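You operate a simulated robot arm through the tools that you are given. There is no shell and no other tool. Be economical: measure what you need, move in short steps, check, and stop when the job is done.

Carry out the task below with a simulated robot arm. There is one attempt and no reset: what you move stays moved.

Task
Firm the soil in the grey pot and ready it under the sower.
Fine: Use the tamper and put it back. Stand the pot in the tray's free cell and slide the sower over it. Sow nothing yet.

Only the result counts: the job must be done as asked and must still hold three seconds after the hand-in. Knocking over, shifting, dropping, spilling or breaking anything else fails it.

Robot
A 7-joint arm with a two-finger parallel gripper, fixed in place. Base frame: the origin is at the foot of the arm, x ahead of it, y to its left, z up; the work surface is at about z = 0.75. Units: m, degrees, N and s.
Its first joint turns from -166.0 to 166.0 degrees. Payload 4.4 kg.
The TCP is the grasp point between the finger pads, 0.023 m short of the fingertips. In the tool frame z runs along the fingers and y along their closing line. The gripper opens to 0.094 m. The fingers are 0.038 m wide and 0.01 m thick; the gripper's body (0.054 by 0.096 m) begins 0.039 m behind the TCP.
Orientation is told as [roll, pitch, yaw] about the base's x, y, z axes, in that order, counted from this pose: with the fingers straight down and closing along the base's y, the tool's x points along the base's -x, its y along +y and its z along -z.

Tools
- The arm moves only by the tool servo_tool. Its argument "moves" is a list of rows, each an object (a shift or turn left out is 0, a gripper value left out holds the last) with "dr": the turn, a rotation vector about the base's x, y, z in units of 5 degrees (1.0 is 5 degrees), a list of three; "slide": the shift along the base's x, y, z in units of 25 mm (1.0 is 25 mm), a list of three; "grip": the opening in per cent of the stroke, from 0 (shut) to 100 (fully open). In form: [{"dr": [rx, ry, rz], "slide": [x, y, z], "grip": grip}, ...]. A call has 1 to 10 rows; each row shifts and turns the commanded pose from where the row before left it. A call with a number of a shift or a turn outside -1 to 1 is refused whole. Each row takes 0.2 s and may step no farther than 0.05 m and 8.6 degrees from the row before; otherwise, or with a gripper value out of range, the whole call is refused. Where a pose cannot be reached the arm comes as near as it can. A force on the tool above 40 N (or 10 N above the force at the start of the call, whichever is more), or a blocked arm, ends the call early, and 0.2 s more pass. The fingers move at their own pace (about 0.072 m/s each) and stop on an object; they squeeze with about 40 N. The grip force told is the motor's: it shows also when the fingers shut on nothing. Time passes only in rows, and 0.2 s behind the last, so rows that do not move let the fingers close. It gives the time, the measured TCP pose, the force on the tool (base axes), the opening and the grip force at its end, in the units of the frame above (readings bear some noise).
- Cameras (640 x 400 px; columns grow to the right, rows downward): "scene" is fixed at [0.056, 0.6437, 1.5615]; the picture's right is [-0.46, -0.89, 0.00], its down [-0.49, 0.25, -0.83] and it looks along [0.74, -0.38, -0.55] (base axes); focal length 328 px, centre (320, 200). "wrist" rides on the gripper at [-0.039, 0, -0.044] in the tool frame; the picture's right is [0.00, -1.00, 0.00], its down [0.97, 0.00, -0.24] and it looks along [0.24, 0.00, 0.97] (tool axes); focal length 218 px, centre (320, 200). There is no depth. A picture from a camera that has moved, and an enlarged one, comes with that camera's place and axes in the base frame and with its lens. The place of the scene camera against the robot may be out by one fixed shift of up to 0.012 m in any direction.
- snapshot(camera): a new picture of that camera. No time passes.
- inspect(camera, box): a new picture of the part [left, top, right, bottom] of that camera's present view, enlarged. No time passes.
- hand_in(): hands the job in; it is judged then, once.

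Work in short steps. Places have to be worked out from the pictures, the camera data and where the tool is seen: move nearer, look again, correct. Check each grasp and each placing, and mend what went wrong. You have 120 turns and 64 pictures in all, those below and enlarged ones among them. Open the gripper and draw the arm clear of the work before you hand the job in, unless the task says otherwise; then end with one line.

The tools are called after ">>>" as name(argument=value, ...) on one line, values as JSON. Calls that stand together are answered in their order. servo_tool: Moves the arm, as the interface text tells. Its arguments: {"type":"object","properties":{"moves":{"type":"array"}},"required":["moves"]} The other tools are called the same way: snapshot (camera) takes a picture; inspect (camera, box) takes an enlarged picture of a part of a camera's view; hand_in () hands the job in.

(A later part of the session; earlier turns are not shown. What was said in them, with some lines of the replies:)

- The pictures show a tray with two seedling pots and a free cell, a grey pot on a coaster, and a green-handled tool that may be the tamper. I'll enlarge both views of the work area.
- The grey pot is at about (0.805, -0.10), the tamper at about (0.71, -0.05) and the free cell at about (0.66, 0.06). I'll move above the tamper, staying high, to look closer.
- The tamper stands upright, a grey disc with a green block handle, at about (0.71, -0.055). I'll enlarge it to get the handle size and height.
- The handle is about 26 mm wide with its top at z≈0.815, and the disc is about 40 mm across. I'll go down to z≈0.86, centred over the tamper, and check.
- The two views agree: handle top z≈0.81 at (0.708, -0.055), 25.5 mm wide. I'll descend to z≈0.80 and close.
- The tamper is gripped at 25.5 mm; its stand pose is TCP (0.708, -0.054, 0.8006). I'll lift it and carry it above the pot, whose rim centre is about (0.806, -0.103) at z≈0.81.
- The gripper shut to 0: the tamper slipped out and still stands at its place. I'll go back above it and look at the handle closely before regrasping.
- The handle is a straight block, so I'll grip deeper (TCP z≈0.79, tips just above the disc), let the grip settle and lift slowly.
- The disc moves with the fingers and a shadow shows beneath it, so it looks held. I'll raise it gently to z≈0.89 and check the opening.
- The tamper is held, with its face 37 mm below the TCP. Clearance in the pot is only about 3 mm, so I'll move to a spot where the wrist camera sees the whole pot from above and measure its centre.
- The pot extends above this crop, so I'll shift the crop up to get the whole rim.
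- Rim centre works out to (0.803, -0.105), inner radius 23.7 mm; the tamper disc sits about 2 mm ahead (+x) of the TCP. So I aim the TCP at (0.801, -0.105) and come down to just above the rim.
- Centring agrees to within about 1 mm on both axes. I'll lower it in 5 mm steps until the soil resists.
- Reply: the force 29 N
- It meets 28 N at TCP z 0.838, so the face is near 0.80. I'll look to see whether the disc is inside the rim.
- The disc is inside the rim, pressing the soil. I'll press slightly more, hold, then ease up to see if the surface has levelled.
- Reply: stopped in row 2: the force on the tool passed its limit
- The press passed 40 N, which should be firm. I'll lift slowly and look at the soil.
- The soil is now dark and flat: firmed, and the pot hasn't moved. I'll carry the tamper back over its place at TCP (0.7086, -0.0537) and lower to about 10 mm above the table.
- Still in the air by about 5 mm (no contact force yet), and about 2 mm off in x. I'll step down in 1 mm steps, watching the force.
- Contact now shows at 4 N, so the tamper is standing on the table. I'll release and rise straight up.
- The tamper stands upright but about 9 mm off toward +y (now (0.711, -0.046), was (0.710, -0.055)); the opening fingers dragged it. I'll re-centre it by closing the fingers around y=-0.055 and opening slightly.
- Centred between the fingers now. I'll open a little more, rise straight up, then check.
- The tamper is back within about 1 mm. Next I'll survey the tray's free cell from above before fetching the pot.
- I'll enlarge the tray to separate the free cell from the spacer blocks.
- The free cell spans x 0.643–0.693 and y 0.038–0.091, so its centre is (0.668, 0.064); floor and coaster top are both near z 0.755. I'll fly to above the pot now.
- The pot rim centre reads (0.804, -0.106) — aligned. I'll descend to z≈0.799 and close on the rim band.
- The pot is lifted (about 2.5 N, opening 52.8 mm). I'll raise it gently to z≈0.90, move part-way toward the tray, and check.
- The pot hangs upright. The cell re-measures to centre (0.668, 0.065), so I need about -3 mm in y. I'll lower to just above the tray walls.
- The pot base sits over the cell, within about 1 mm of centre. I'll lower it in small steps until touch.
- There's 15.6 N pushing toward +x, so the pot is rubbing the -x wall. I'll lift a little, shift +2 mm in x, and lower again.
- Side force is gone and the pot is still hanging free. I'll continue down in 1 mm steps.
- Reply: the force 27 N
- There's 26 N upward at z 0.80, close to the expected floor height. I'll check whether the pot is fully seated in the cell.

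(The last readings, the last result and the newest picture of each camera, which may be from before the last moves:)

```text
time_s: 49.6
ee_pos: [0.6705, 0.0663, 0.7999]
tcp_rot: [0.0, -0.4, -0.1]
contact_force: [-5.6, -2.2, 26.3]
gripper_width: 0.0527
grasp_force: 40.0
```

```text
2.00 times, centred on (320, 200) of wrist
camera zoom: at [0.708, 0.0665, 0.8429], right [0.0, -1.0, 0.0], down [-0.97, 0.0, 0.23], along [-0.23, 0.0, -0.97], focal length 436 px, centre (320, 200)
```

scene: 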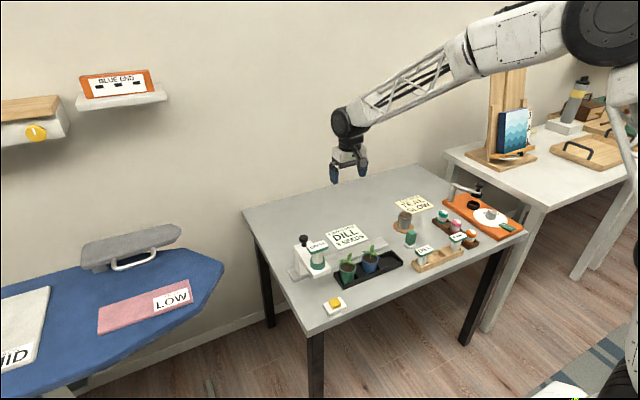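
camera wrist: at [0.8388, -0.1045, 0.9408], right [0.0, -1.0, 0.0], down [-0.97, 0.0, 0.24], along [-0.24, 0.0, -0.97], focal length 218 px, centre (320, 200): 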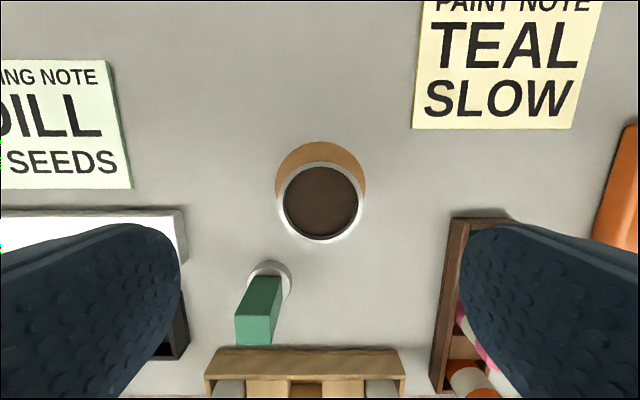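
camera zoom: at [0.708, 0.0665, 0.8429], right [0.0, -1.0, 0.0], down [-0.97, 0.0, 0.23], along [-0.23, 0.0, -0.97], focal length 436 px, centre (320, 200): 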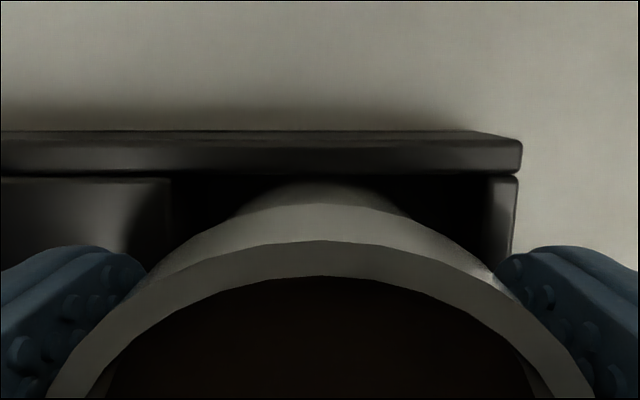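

It looks seated with the base down inside the cell walls. I'll ease the downward load and open gradually, keeping the opening modest because of the blue pot.

>>> servo_tool(moves=[{"slide": [0, 0, 0.03]}, {"grip": 58}, {"grip": 60}, {"grip": 64}, {"grip": 70}, {"grip": 74}, {}])

>>> inspect(camera="wrist", box=[180, 100, 460, 300])

```text
time_s: 51.2
ee_pos: [0.6704, 0.0674, 0.7998]
tcp_rot: [-0.1, -0.2, 0.1]
contact_force: [0.4, 0.5, 1.0]
gripper_width: 0.0698
grasp_force: 0.2
```

```text
2.00 times, centred on (320, 200) of wrist
camera zoom: at [0.7071, 0.0662, 0.8425], right [0.0, -1.0, 0.0], down [-0.97, 0.0, 0.24], along [-0.24, 0.0, -0.97], focal length 436 px, centre (320, 200)
```

zoom: 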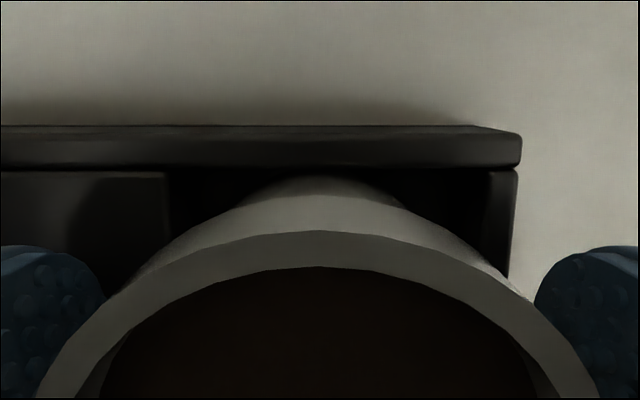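

Released cleanly, with the pot barely changed. I'll rise straight up and check the pot and tray from above.

>>> servo_tool(moves=[{"slide": [0, 0, 0.4]}, {"slide": [0, 0, 0.7]}, {"slide": [0, 0, 0.9]}, {"slide": [0, 0, 0.9]}, {"slide": [0, 0, 0.9]}, {"slide": [0, 0, 0.9]}, {"slide": [0, 0, 0.9]}, {"slide": [0, 0, 0.9]}, {"slide": [0, 0, 0.6]}])

>>> snapshot(camera="wrist")

>>> inspect(camera="scene", box=[280, 190, 420, 310])

```text
time_s: 53.2
ee_pos: [0.6695, 0.0669, 0.9774]
tcp_rot: [0.0, -0.1, 0.0]
contact_force: [-0.1, 0.5, 0.3]
gripper_width: 0.0698
grasp_force: 0.1
```

```text
22 pictures are left
camera wrist: at [0.7063, 0.0658, 1.0203], right [0.0, -1.0, 0.0], down [-0.97, 0.0, 0.24], along [-0.24, 0.0, -0.97], focal length 218 px, centre (320, 200)
```

wrist: 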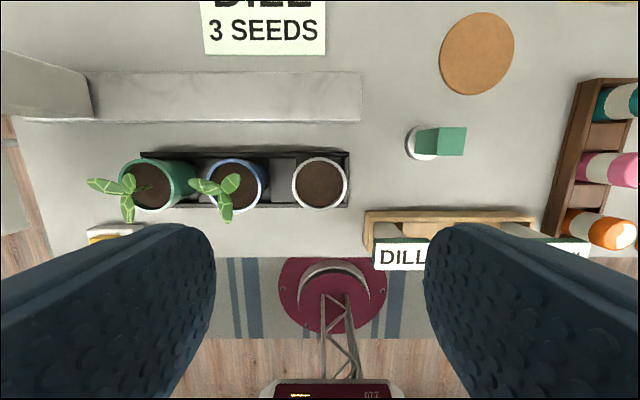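

```text
3.33 times, centred on (350, 250) of scene
camera zoom: at [0.056, 0.6437, 1.5615], right [-0.46, -0.89, 0.0], down [-0.49, 0.25, -0.83], along [0.74, -0.38, -0.55], focal length 1095 px, centre (220, 33)
```

zoom: 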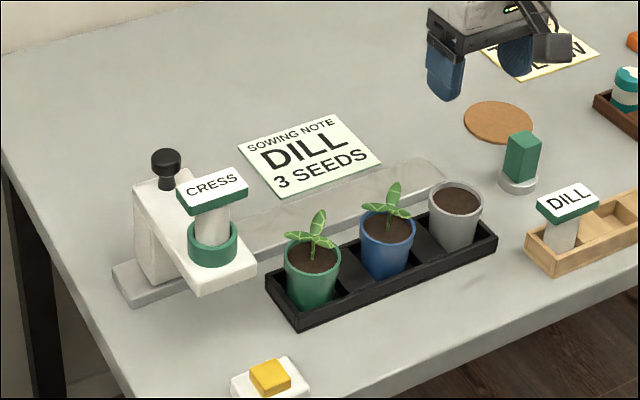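

The pot stands in the free cell, rim centre at (0.671, 0.066). Next I'll study the sower; I'm moving above it, staying high.

>>> servo_tool(moves=[{"slide": [0.2, 0.95, 0.2]}, {"slide": [0.2, 0.95, 0.2]}, {"slide": [0.2, 0.95, 0.2]}, {"slide": [0.2, 0.95, 0.2]}, {"slide": [0.2, 0.95, 0.2]}, {"slide": [0.2, 0.95, 0.2]}, {"slide": [0.2, 0.95, 0]}, {"slide": [0.2, 0.95, 0]}, {"slide": [0, 0.95, 0]}, {}])

>>> snapshot(camera="wrist")

```text
time_s: 55.4
ee_pos: [0.7109, 0.2823, 1.0065]
tcp_rot: [-0.1, -0.4, 0.1]
contact_force: [0.4, -0.2, -0.7]
gripper_width: 0.0697
grasp_force: 0.0
```

```text
20 pictures are left
camera wrist: at [0.748, 0.2811, 1.05], right [0.0, -1.0, 0.0], down [-0.97, 0.0, 0.24], along [-0.24, 0.0, -0.97], focal length 218 px, centre (320, 200)
```

wrist: 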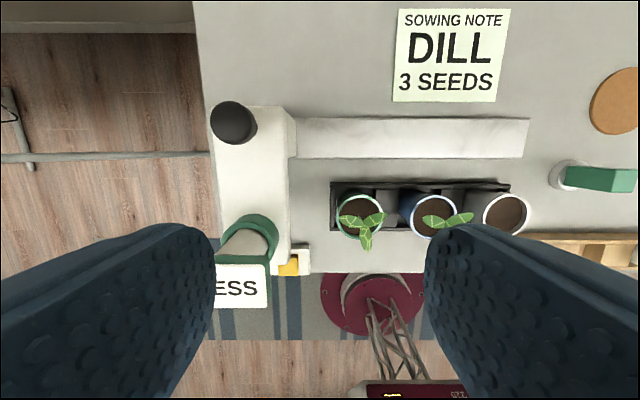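

The knob is near (0.763, 0.336, 0.91), the arm's top near z 0.873 and its underside near 0.85, while the leaf tips are near 0.857. That's too close to call, so I'll pull back and pitch the tool for a side view.

>>> servo_tool(moves=[{"slide": [-1, -0.4, 0], "dr": [0, -1, 0], "grip": 0}, {"slide": [-1, -0.4, 0], "dr": [0, -1, 0]}, {"slide": [-1, -0.4, 0], "dr": [0, -1, 0]}, {"slide": [-1, -0.4, 0], "dr": [0, -1, 0]}, {"slide": [-1, -0.4, 0], "dr": [0, -1, 0]}, {"slide": [-1, -0.4, 0], "dr": [0, -1, 0]}, {"slide": [-1, 0, 0], "dr": [0, -1, 0]}, {"slide": [-1, 0, 0], "dr": [0, -1, 0]}, {"slide": [-1, 0, 0], "dr": [0, -1, 0]}, {"slide": [-1, 0, 0], "dr": [0, -1, 0]}])

>>> servo_tool(moves=[{"slide": [-1, 0, -0.8], "dr": [0, -1, 0]}, {"slide": [-0.5, 0, -1], "dr": [0, -1, 0]}, {"slide": [-0.5, 0, -1], "dr": [0, -1, 0]}, {"slide": [0, 0, -1], "dr": [0, -1, 0]}, {"slide": [0, 0, -1], "dr": [0, -1, 0]}, {"dr": [0, -1, 0]}, {}])

>>> snapshot(camera="wrist")

```text
time_s: 57.6
ee_pos: [0.4617, 0.2186, 0.9954]
tcp_rot: [-0.9, -49.4, 0.7]
contact_force: [0.2, 0.4, 2.2]
gripper_width: 0.0001
grasp_force: 39.6
```

```text
time_s: 59.2
ee_pos: [0.4107, 0.2186, 0.8849]
tcp_rot: [0.0, -80.3, 0.0]
contact_force: [0.4, 0.4, -0.1]
gripper_width: 0.0001
grasp_force: 40.1
```

```text
19 pictures are left
camera wrist: at [0.3711, 0.219, 0.93], right [0.0, -1.0, 0.0], down [-0.4, 0.0, -0.92], along [0.92, 0.0, -0.4], focal length 218 px, centre (320, 200)
```

wrist: 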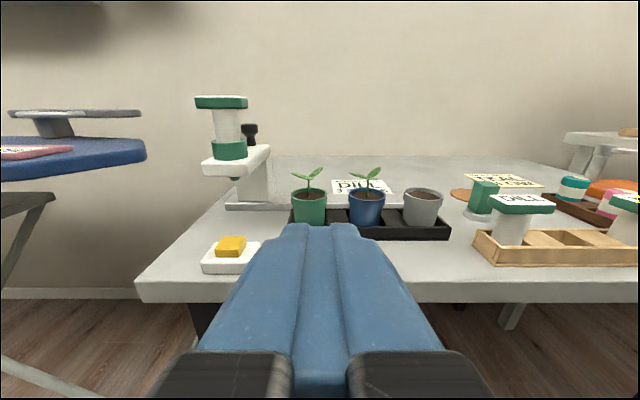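

>>> inspect(camera="wrist", box=[180, 80, 480, 250])

```text
2.13 times, centred on (330, 165) of wrist
camera zoom: at [0.3711, 0.219, 0.93], right [0.0, -1.0, 0.0], down [-0.4, 0.0, -0.92], along [0.92, 0.0, -0.4], focal length 466 px, centre (299, 275)
```

zoom: 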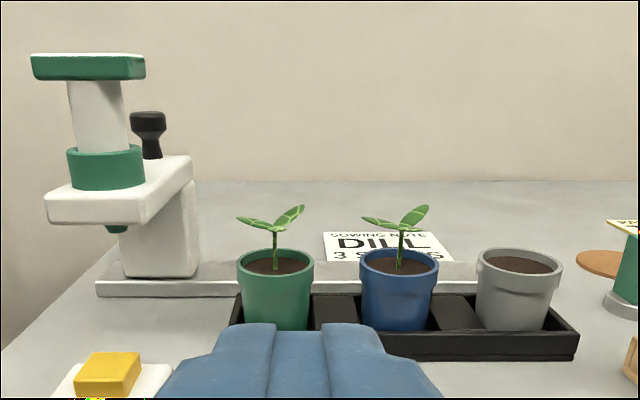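

The nozzle tip is near z 0.83 and the leaf tips near 0.85, so the nozzle will brush between the leaves; pot rims at 0.81 clear it. The column spans y 0.305–0.371, so I'll push its +y face with closed, tilted fingers; first I return upright at height.

>>> servo_tool(moves=[{"slide": [0, 0.6, 1], "dr": [0, 1, 0]}, {"slide": [0, 0.6, 1], "dr": [0, 1, 0]}, {"slide": [0, 0.6, 1], "dr": [0, 1, 0]}, {"slide": [0, 0.6, 1], "dr": [0, 1, 0]}, {"slide": [0.5, 0.6, 1], "dr": [0, 1, 0]}, {"slide": [0.8, 0.6, 1], "dr": [0, 1, 0]}, {"slide": [0.8, 0.6, 0.4], "dr": [0, 1, 0]}, {"slide": [0.8, 0.6, 0], "dr": [0, 1, 0]}, {"slide": [0.8, 0.6, 0], "dr": [0, 1, 0]}, {"slide": [0.8, 0.6, 0], "dr": [0, 1, 0]}])

>>> servo_tool(moves=[{"slide": [1, 0.7, 0], "dr": [0, 1, 0]}, {"slide": [1, 0.7, 0], "dr": [0, 1, 0]}, {"slide": [1, 0.7, 0], "dr": [0, 1, 0]}, {"slide": [1, 0.7, 0], "dr": [0, 1, 0]}, {"slide": [1, 0.7, 0], "dr": [0, 1, 0]}, {"slide": [1, 0.3, 0], "dr": [0, 1, 0]}, {"slide": [1, 0, 0]}, {"slide": [1, 0, 0]}, {"slide": [1, 0, 0]}, {}])

```text
time_s: 61.4
ee_pos: [0.5217, 0.3723, 1.0469]
tcp_rot: [0.1, -30.2, 0.0]
contact_force: [0.4, 0.1, 0.3]
gripper_width: 0.0002
grasp_force: 39.6
```

```text
time_s: 63.6
ee_pos: [0.7484, 0.4656, 1.048]
tcp_rot: [0.0, -0.3, 0.0]
contact_force: [0.3, 0.2, 0.0]
gripper_width: 0.0
grasp_force: 40.0
```

Now I tilt the tool -35° about x and lower beside the column on its +y side.

>>> servo_tool(moves=[{"slide": [0.2, 0, -0.5], "dr": [-1, 0, 0]}, {"slide": [0.15, 0, -0.8], "dr": [-1, 0, 0]}, {"slide": [0, 0, -1], "dr": [-1, 0, 0]}, {"slide": [0, 0, -1], "dr": [-1, 0, 0]}, {"slide": [0, 0, -1], "dr": [-1, 0, 0]}, {"slide": [0, 0, -1], "dr": [-1, 0, 0]}, {"slide": [0, 0, -1], "dr": [-1, 0, 0]}, {"slide": [0, 0, -1]}, {"slide": [0, 0, -0.8]}, {}])

>>> snapshot(camera="scene")

>>> snapshot(camera="wrist")

```text
time_s: 65.8
ee_pos: [0.757, 0.465, 0.8418]
tcp_rot: [-35.0, -0.3, 0.2]
contact_force: [-0.3, 0.5, -1.1]
gripper_width: 0.0
grasp_force: 39.9
```

```text
17 pictures are left
```

scene: 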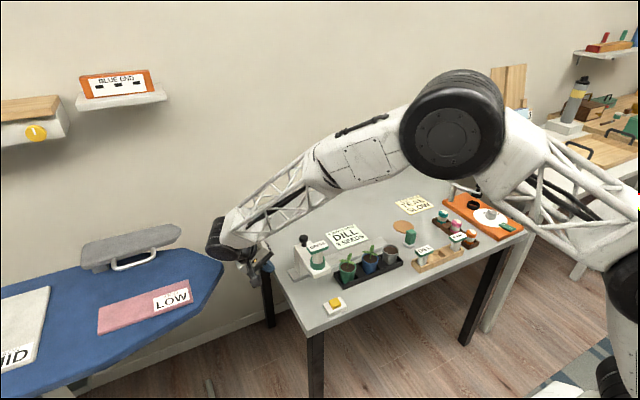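

```text
16 pictures are left
camera wrist: at [0.7937, 0.4901, 0.878], right [0.0, -0.82, 0.57], down [-0.97, 0.14, 0.19], along [-0.24, -0.56, -0.8], focal length 218 px, centre (320, 200)
```

wrist: 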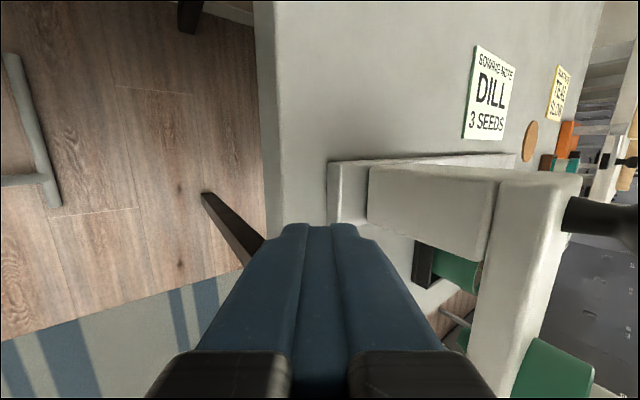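

The column face spans x 0.735–0.778, centred on the fingers. I'll approach until contact, then push about 45 mm and look before the nozzle meets the first plant.

>>> servo_tool(moves=[{"slide": [0, -0.8, 0]}, {"slide": [0, -0.8, 0]}, {"slide": [0, -0.8, 0]}, {"slide": [0, -0.3, 0]}, {"slide": [0, -0.2, 0]}, {"slide": [0, -0.2, 0]}, {"slide": [0, -0.2, 0]}, {"slide": [0, -0.2, 0]}])

```text
time_s: 67.6
ee_pos: [0.756, 0.3774, 0.8451]
tcp_rot: [-35.0, -0.3, 0.2]
contact_force: [-0.9, 1.9, 0.7]
gripper_width: 0.0
grasp_force: 40.2
```

>>> servo_tool(moves=[{"slide": [0, -0.25, 0]}, {"slide": [0, -0.25, 0]}, {"slide": [0, -0.25, 0]}, {"slide": [0, -0.25, 0]}, {"slide": [0, -0.25, 0]}, {}])

>>> inspect(camera="scene", box=[260, 205, 420, 315])

```text
time_s: 69.0
ee_pos: [0.7559, 0.3468, 0.8448]
tcp_rot: [-34.9, -0.2, 0.2]
contact_force: [0.7, 2.2, 0.2]
gripper_width: 0.0
grasp_force: 40.5
```

```text
3.64 times, centred on (340, 260) of scene
camera zoom: at [0.056, 0.6437, 1.5615], right [-0.46, -0.89, 0.0], down [-0.49, 0.25, -0.83], along [0.74, -0.38, -0.55], focal length 1194 px, centre (247, -18)
```

zoom: 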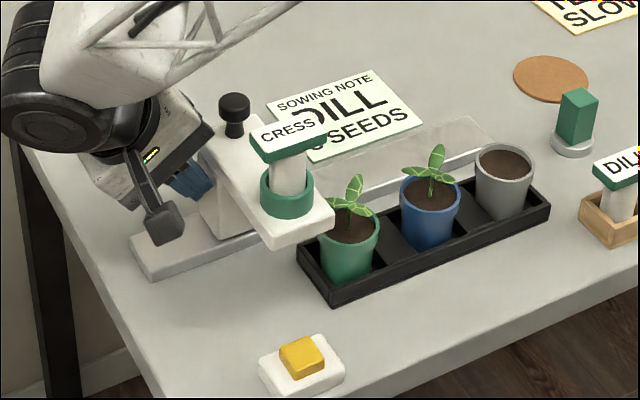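

The sower slides with about 2 N. I'll continue in small steps to where the nozzle meets the green plant's leaves and watch the force.

>>> servo_tool(moves=[{"slide": [0, -0.2, 0]}, {"slide": [0, -0.2, 0]}, {"slide": [0, -0.2, 0]}, {"slide": [0, -0.2, 0]}, {"slide": [0, -0.2, 0]}, {"slide": [0, -0.2, 0]}, {"slide": [0, -0.2, 0]}, {"slide": [0, -0.2, 0]}])

>>> inspect(camera="scene", box=[280, 205, 420, 305])

```text
time_s: 70.8
ee_pos: [0.7563, 0.3073, 0.8445]
tcp_rot: [-34.9, -0.3, 0.1]
contact_force: [1.3, 2.4, -0.8]
gripper_width: 0.0001
grasp_force: 40.0
```

```text
4.00 times, centred on (350, 255) of scene
camera zoom: at [0.056, 0.6437, 1.5615], right [-0.46, -0.89, 0.0], down [-0.49, 0.25, -0.83], along [0.74, -0.38, -0.55], focal length 1314 px, centre (200, -20)
```

zoom: 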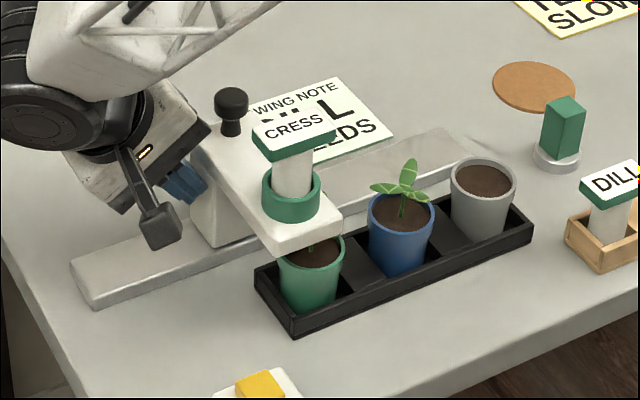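

No extra force over the green plant and its pot hasn't moved, so the leaves pass freely. I'll continue at 7.5 mm per row past the blue one.

>>> servo_tool(moves=[{"slide": [0, -0.3, 0]}, {"slide": [0, -0.3, 0]}, {"slide": [0, -0.3, 0]}, {"slide": [0, -0.3, 0]}, {"slide": [0, -0.3, 0]}, {"slide": [0, -0.3, 0]}, {"slide": [0, -0.3, 0]}, {"slide": [0, -0.3, 0]}, {"slide": [0, -0.3, 0]}, {"slide": [0, -0.3, 0]}])

>>> inspect(camera="scene", box=[280, 205, 420, 305])

```text
time_s: 73.0
ee_pos: [0.7566, 0.2307, 0.844]
tcp_rot: [-35.1, -0.2, 0.1]
contact_force: [-1.4, 1.6, 1.1]
gripper_width: 0.0
grasp_force: 40.0
```

```text
4.00 times, centred on (350, 255) of scene
camera zoom: at [0.056, 0.6437, 1.5615], right [-0.46, -0.89, 0.0], down [-0.49, 0.25, -0.83], along [0.74, -0.38, -0.55], focal length 1314 px, centre (200, -20)
```

zoom: 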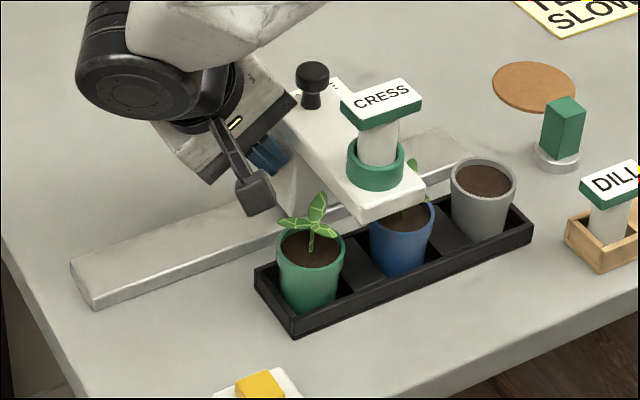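

The green plant is intact behind it. I'll continue about 70 mm and recheck.

>>> servo_tool(moves=[{"slide": [0, -0.3, 0]}, {"slide": [0, -0.3, 0]}, {"slide": [0, -0.3, 0]}, {"slide": [0, -0.3, 0]}, {"slide": [0, -0.3, 0]}, {"slide": [0, -0.3, 0]}, {"slide": [0, -0.3, 0]}, {"slide": [0, -0.3, 0]}, {"slide": [0, -0.3, 0]}, {"slide": [0, -0.3, 0]}])

>>> servo_tool(moves=[{"slide": [0, -0.25, 0]}, {"slide": [0, -0.25, 0]}, {"slide": [0, -0.2, 0]}, {"slide": [0, -0.2, 0]}, {"slide": [0, -0.15, 0]}, {}])

>>> inspect(camera="scene", box=[310, 195, 430, 285])

```text
time_s: 75.2
ee_pos: [0.757, 0.1565, 0.846]
tcp_rot: [-35.0, -0.2, 0.2]
contact_force: [0.0, 2.0, 0.2]
gripper_width: 0.0
grasp_force: 39.8
```

```text
time_s: 76.6
ee_pos: [0.7561, 0.1297, 0.8454]
tcp_rot: [-35.1, -0.2, 0.1]
contact_force: [-0.8, 1.0, -0.1]
gripper_width: 0.0001
grasp_force: 39.9
```

```text
4.44 times, centred on (370, 240) of scene
camera zoom: at [0.056, 0.6437, 1.5615], right [-0.46, -0.89, 0.0], down [-0.49, 0.25, -0.83], along [0.74, -0.38, -0.55], focal length 1460 px, centre (98, 22)
```

zoom: 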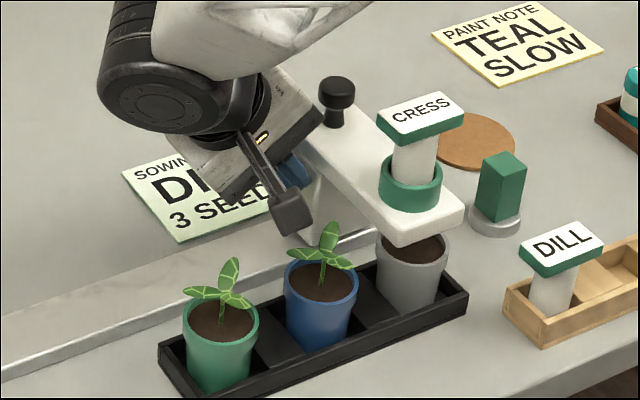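

The nozzle is about 8–12 mm short by my estimates, which disagree slightly. I'll push 5 mm more, then back off and take the side view to compare nozzle and pot directly.

>>> servo_tool(moves=[{"slide": [0, -0.1, 0]}, {"slide": [0, -0.1, 0]}, {}, {"slide": [0, 0.5, 0]}, {"slide": [0, 0.8, 0.3]}, {"slide": [0, 0.5, 1]}, {"slide": [0, 0, 1]}, {"slide": [0, 0, 1], "dr": [1, 0, 0]}, {"slide": [0, 0, 1], "dr": [1, 0, 0]}, {"slide": [0, 0, 1], "dr": [1, 0, 0]}])

>>> servo_tool(moves=[{"slide": [-0.6, 0, 1], "dr": [1, 0, 0]}, {"slide": [-1, 0, 1], "dr": [1, 0, 0]}, {"slide": [-1, 0, 1], "dr": [1, 0, 0]}, {"slide": [-1, 0, 0], "dr": [1, 0, 0]}, {"slide": [-1, -0.4, 0], "dr": [0, -1, 0]}, {"slide": [-1, -0.4, 0], "dr": [0, -1, 0]}, {"slide": [-1, -0.4, 0], "dr": [0, -1, 0]}, {"slide": [-1, -0.4, 0], "dr": [0, -1, 0]}, {"slide": [-1, -0.4, 0], "dr": [0, -1, 0]}, {"slide": [-1, -0.4, 0], "dr": [0, -1, 0]}])

>>> servo_tool(moves=[{"slide": [-1, -0.5, 0], "dr": [0, -1, 0]}, {"slide": [-1, -0.5, 0], "dr": [0, -1, 0]}, {"slide": [-1, -0.5, 0], "dr": [0, -1, 0]}, {"slide": [-1, 0, -0.5], "dr": [0, -1, 0]}, {"slide": [-0.6, 0, -1], "dr": [0, -1, 0]}, {"slide": [0, 0, -1], "dr": [0, -1, 0]}, {"slide": [0, 0, -1], "dr": [0, -1, 0]}, {"slide": [0, 0, -1], "dr": [0, -1, 0]}, {"slide": [0, 0, -1], "dr": [0, -1, 0]}, {"slide": [0, 0, -1], "dr": [0, -1, 0]}])

```text
time_s: 78.8
ee_pos: [0.7579, 0.1691, 0.9756]
tcp_rot: [-20.0, -0.2, 0.1]
contact_force: [-0.4, 0.6, -0.5]
gripper_width: 0.0
grasp_force: 39.9
```

```text
time_s: 81.0
ee_pos: [0.515, 0.111, 1.051]
tcp_rot: [0.0, -30.2, 0.0]
contact_force: [0.0, 0.2, -1.0]
gripper_width: 0.0003
grasp_force: 39.7
```

```text
time_s: 83.2
ee_pos: [0.4006, 0.0728, 0.8914]
tcp_rot: [0.0, -80.5, -0.1]
contact_force: [-0.2, 0.1, 0.1]
gripper_width: 0.0001
grasp_force: 40.0
```

The camera is now about level and in front of the cell; I'll take an enlarged view.

>>> inspect(camera="wrist", box=[220, 90, 420, 240])

```text
2.67 times, centred on (320, 165) of wrist
camera zoom: at [0.3618, 0.0739, 0.9349], right [0.0, -1.0, 0.0], down [-0.4, 0.0, -0.92], along [0.92, 0.0, -0.4], focal length 582 px, centre (320, 293)
```

zoom: 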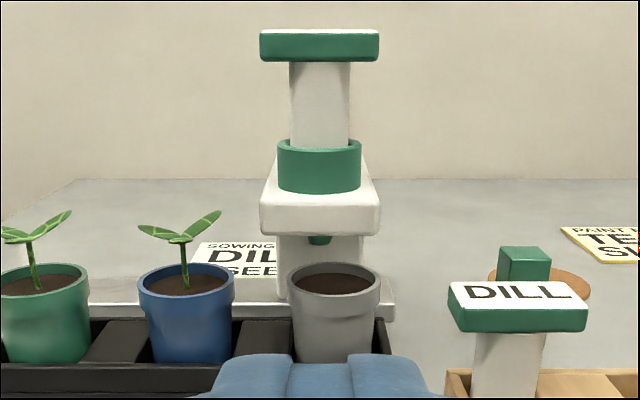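

The nozzle is at y 0.074 and the pot centre at y 0.066, so 8 mm more is needed: pushing TCP y from about 0.1247 to 0.1167. I'll return the way I came.

>>> servo_tool(moves=[{"slide": [0, 0, 1], "dr": [0, 1, 0]}, {"slide": [0, 0, 1], "dr": [0, 1, 0]}, {"slide": [0, 0, 1], "dr": [0, 1, 0]}, {"slide": [0, 0.3, 1], "dr": [0, 1, 0]}, {"slide": [0, 0.3, 1], "dr": [0, 1, 0]}, {"slide": [0.6, 0.5, 1], "dr": [0, 1, 0]}, {"slide": [1, 0.5, 0.4], "dr": [0, 1, 0]}, {"slide": [1, 0.5, 0], "dr": [0, 1, 0]}, {"slide": [1, 0.5, 0], "dr": [0, 1, 0]}, {"slide": [1, 0.5, 0], "dr": [0, 1, 0]}])

>>> servo_tool(moves=[{"slide": [1, 0.5, 0], "dr": [0, 1, 0]}, {"slide": [1, 0.5, 0], "dr": [0, 1, 0]}, {"slide": [1, 0.3, 0], "dr": [0, 1, 0]}, {"slide": [1, 0, 0], "dr": [0, 1, 0]}, {"slide": [1, 0, 0], "dr": [0, 1, 0]}, {"slide": [1, 0, 0], "dr": [0, 1, 0]}, {"slide": [1, 0, 0]}, {"slide": [1, 0, 0]}, {"slide": [1, 0, 0]}, {}])

```text
time_s: 85.4
ee_pos: [0.5152, 0.1515, 1.0492]
tcp_rot: [0.0, -30.2, 0.1]
contact_force: [0.6, 0.7, 1.2]
gripper_width: 0.0001
grasp_force: 40.0
```

```text
time_s: 87.6
ee_pos: [0.7413, 0.1837, 1.049]
tcp_rot: [-0.1, -0.2, 0.0]
contact_force: [-0.2, 0.3, -0.4]
gripper_width: 0.0
grasp_force: 40.1
```

Now I tilt and lower beside the column again.

>>> servo_tool(moves=[{"slide": [0.3, 0, -0.5], "dr": [-1, 0, 0]}, {"slide": [0.3, 0, -0.8], "dr": [-1, 0, 0]}, {"slide": [0, 0, -1], "dr": [-1, 0, 0]}, {"slide": [0, 0, -1], "dr": [-1, 0, 0]}, {"slide": [0, 0, -1], "dr": [-1, 0, 0]}, {"slide": [0, 0, -1], "dr": [-1, 0, 0]}, {"slide": [0, 0, -1], "dr": [-1, 0, 0]}, {"slide": [0, 0, -1]}, {"slide": [0, 0, -0.85]}, {}])

```text
time_s: 89.8
ee_pos: [0.7565, 0.1816, 0.8455]
tcp_rot: [-35.1, -0.3, 0.1]
contact_force: [0.7, 0.8, -0.5]
gripper_width: 0.0001
grasp_force: 39.9
```

From y≈0.182 I move to about 0.119, read, then finish.

>>> servo_tool(moves=[{"slide": [0, -0.7, 0]}, {"slide": [0, -0.7, 0]}, {"slide": [0, -0.5, 0]}, {"slide": [0, -0.3, 0]}, {"slide": [0, -0.2, 0]}, {"slide": [0, -0.1, 0]}, {}, {}])

>>> servo_tool(moves=[{}])

```text
time_s: 91.6
ee_pos: [0.7575, 0.1215, 0.8463]
tcp_rot: [-35.1, -0.2, 0.1]
contact_force: [0.1, 0.3, 0.0]
gripper_width: 0.0
grasp_force: 39.9
```

```text
time_s: 92.0
ee_pos: [0.7563, 0.1203, 0.8469]
tcp_rot: [-35.0, -0.1, 0.1]
contact_force: [0.2, -0.5, 0.0]
gripper_width: 0.0001
grasp_force: 40.4
```

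At 0.121; I push the last 4 mm, then back off, rise, and take the side view again.

>>> servo_tool(moves=[{"slide": [0, -0.09, 0]}, {"slide": [0, -0.08, 0]}, {}])

>>> servo_tool(moves=[{"slide": [0, 0.5, 0]}, {"slide": [0, 0.8, 0.3]}, {"slide": [0, 0.5, 1]}, {"slide": [0, 0, 1]}, {"slide": [0, 0, 1], "dr": [1, 0, 0]}, {"slide": [0, 0, 1], "dr": [1, 0, 0]}, {"slide": [0, 0, 1], "dr": [1, 0, 0]}, {"slide": [-0.6, 0, 1], "dr": [1, 0, 0]}, {"slide": [-1, 0, 1], "dr": [1, 0, 0]}, {"slide": [-1, 0, 1], "dr": [1, 0, 0]}])

>>> servo_tool(moves=[{"slide": [-1, 0, 0], "dr": [1, 0, 0]}, {"slide": [-1, -0.4, 0], "dr": [0, -1, 0]}, {"slide": [-1, -0.4, 0], "dr": [0, -1, 0]}, {"slide": [-1, -0.4, 0], "dr": [0, -1, 0]}, {"slide": [-1, -0.4, 0], "dr": [0, -1, 0]}, {"slide": [-1, -0.4, 0], "dr": [0, -1, 0]}, {"slide": [-1, -0.4, 0], "dr": [0, -1, 0]}, {"slide": [-1, -0.5, 0], "dr": [0, -1, 0]}, {"slide": [-1, -0.5, 0], "dr": [0, -1, 0]}, {"slide": [-1, -0.5, 0], "dr": [0, -1, 0]}])

>>> servo_tool(moves=[{"slide": [-1, 0, -0.5], "dr": [0, -1, 0]}, {"slide": [-0.6, 0, -1], "dr": [0, -1, 0]}, {"slide": [0, 0, -1], "dr": [0, -1, 0]}, {"slide": [0, 0, -1], "dr": [0, -1, 0]}, {"slide": [0, 0, -1], "dr": [0, -1, 0]}, {"slide": [0, 0, -1], "dr": [0, -1, 0]}, {"slide": [0, 0, -1], "dr": [0, -1, 0]}])

>>> inspect(camera="wrist", box=[220, 90, 420, 240])

```text
time_s: 92.8
ee_pos: [0.7563, 0.1157, 0.8469]
tcp_rot: [-35.0, -0.2, 0.2]
contact_force: [0.7, 5.7, 0.3]
gripper_width: 0.0
grasp_force: 40.1
```

```text
time_s: 95.0
ee_pos: [0.6903, 0.162, 1.0539]
tcp_rot: [-5.1, -0.1, 0.0]
contact_force: [-0.3, -0.7, -0.4]
gripper_width: 0.0001
grasp_force: 39.7
```

```text
time_s: 97.2
ee_pos: [0.4401, 0.0614, 1.0509]
tcp_rot: [0.1, -45.3, -0.1]
contact_force: [-0.3, 0.6, -0.7]
gripper_width: 0.0
grasp_force: 39.9
```

```text
time_s: 98.8
ee_pos: [0.4012, 0.0631, 0.8917]
tcp_rot: [0.1, -80.4, 0.0]
contact_force: [0.2, 0.2, 0.3]
gripper_width: 0.0
grasp_force: 40.1
```

```text
2.67 times, centred on (320, 165) of wrist
camera zoom: at [0.3624, 0.0625, 0.9368], right [0.0, -1.0, 0.0], down [-0.4, 0.0, -0.92], along [0.92, 0.0, -0.4], focal length 582 px, centre (320, 293)
```

zoom: 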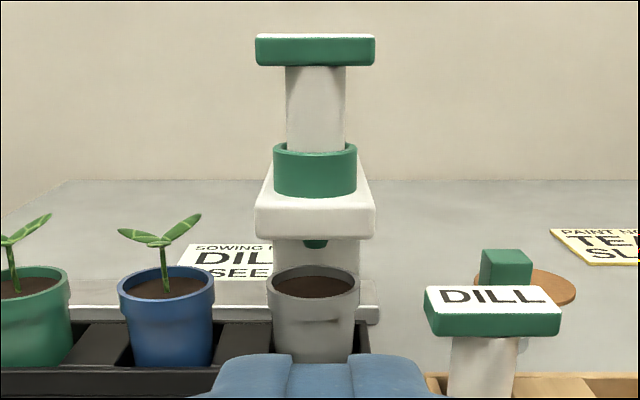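

Nozzle (y 0.065) and pot (y 0.066) now line up within about 1 mm. I'll open the gripper, withdraw up and back, and take a last look at the whole scene.

>>> servo_tool(moves=[{"slide": [-0.5, 0, 0.5], "grip": 100}, {"slide": [-0.5, 0, 1]}, {"slide": [0, 0, 1], "dr": [0, 1, 0]}, {"slide": [0, 0, 1], "dr": [0, 1, 0]}, {"slide": [0, 0, 1], "dr": [0, 1, 0]}, {"slide": [0, 0, 1], "dr": [0, 1, 0]}, {}])

>>> inspect(camera="scene", box=[240, 180, 540, 340])

```text
time_s: 100.4
ee_pos: [0.3766, 0.064, 1.0289]
tcp_rot: [0.1, -60.2, -0.1]
contact_force: [-0.6, 0.4, -0.8]
gripper_width: 0.0941
grasp_force: 0.1
```

```text
2.13 times, centred on (390, 260) of scene
camera zoom: at [0.056, 0.6437, 1.5615], right [-0.46, -0.89, 0.0], down [-0.49, 0.25, -0.83], along [0.74, -0.38, -0.55], focal length 701 px, centre (171, 72)
```

zoom: 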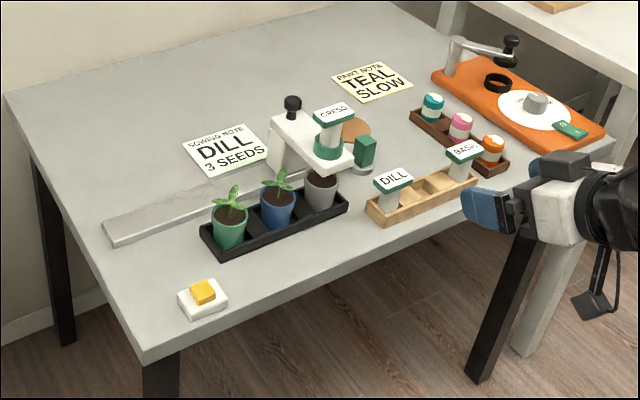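

Everything is in place: soil firmed, tamper back, pot in the cell with the sower over it, and nothing else disturbed. I'm handing in.

>>> hand_in()

```text
The job is handed in.
```

The job is handed in: the soil is firmed, the tamper is back within about 1 mm of its spot, and the grey pot is in the free cell with the sower's nozzle lined up over it to about 1 mm; nothing was sown, and I left the CRESS cartridge in.
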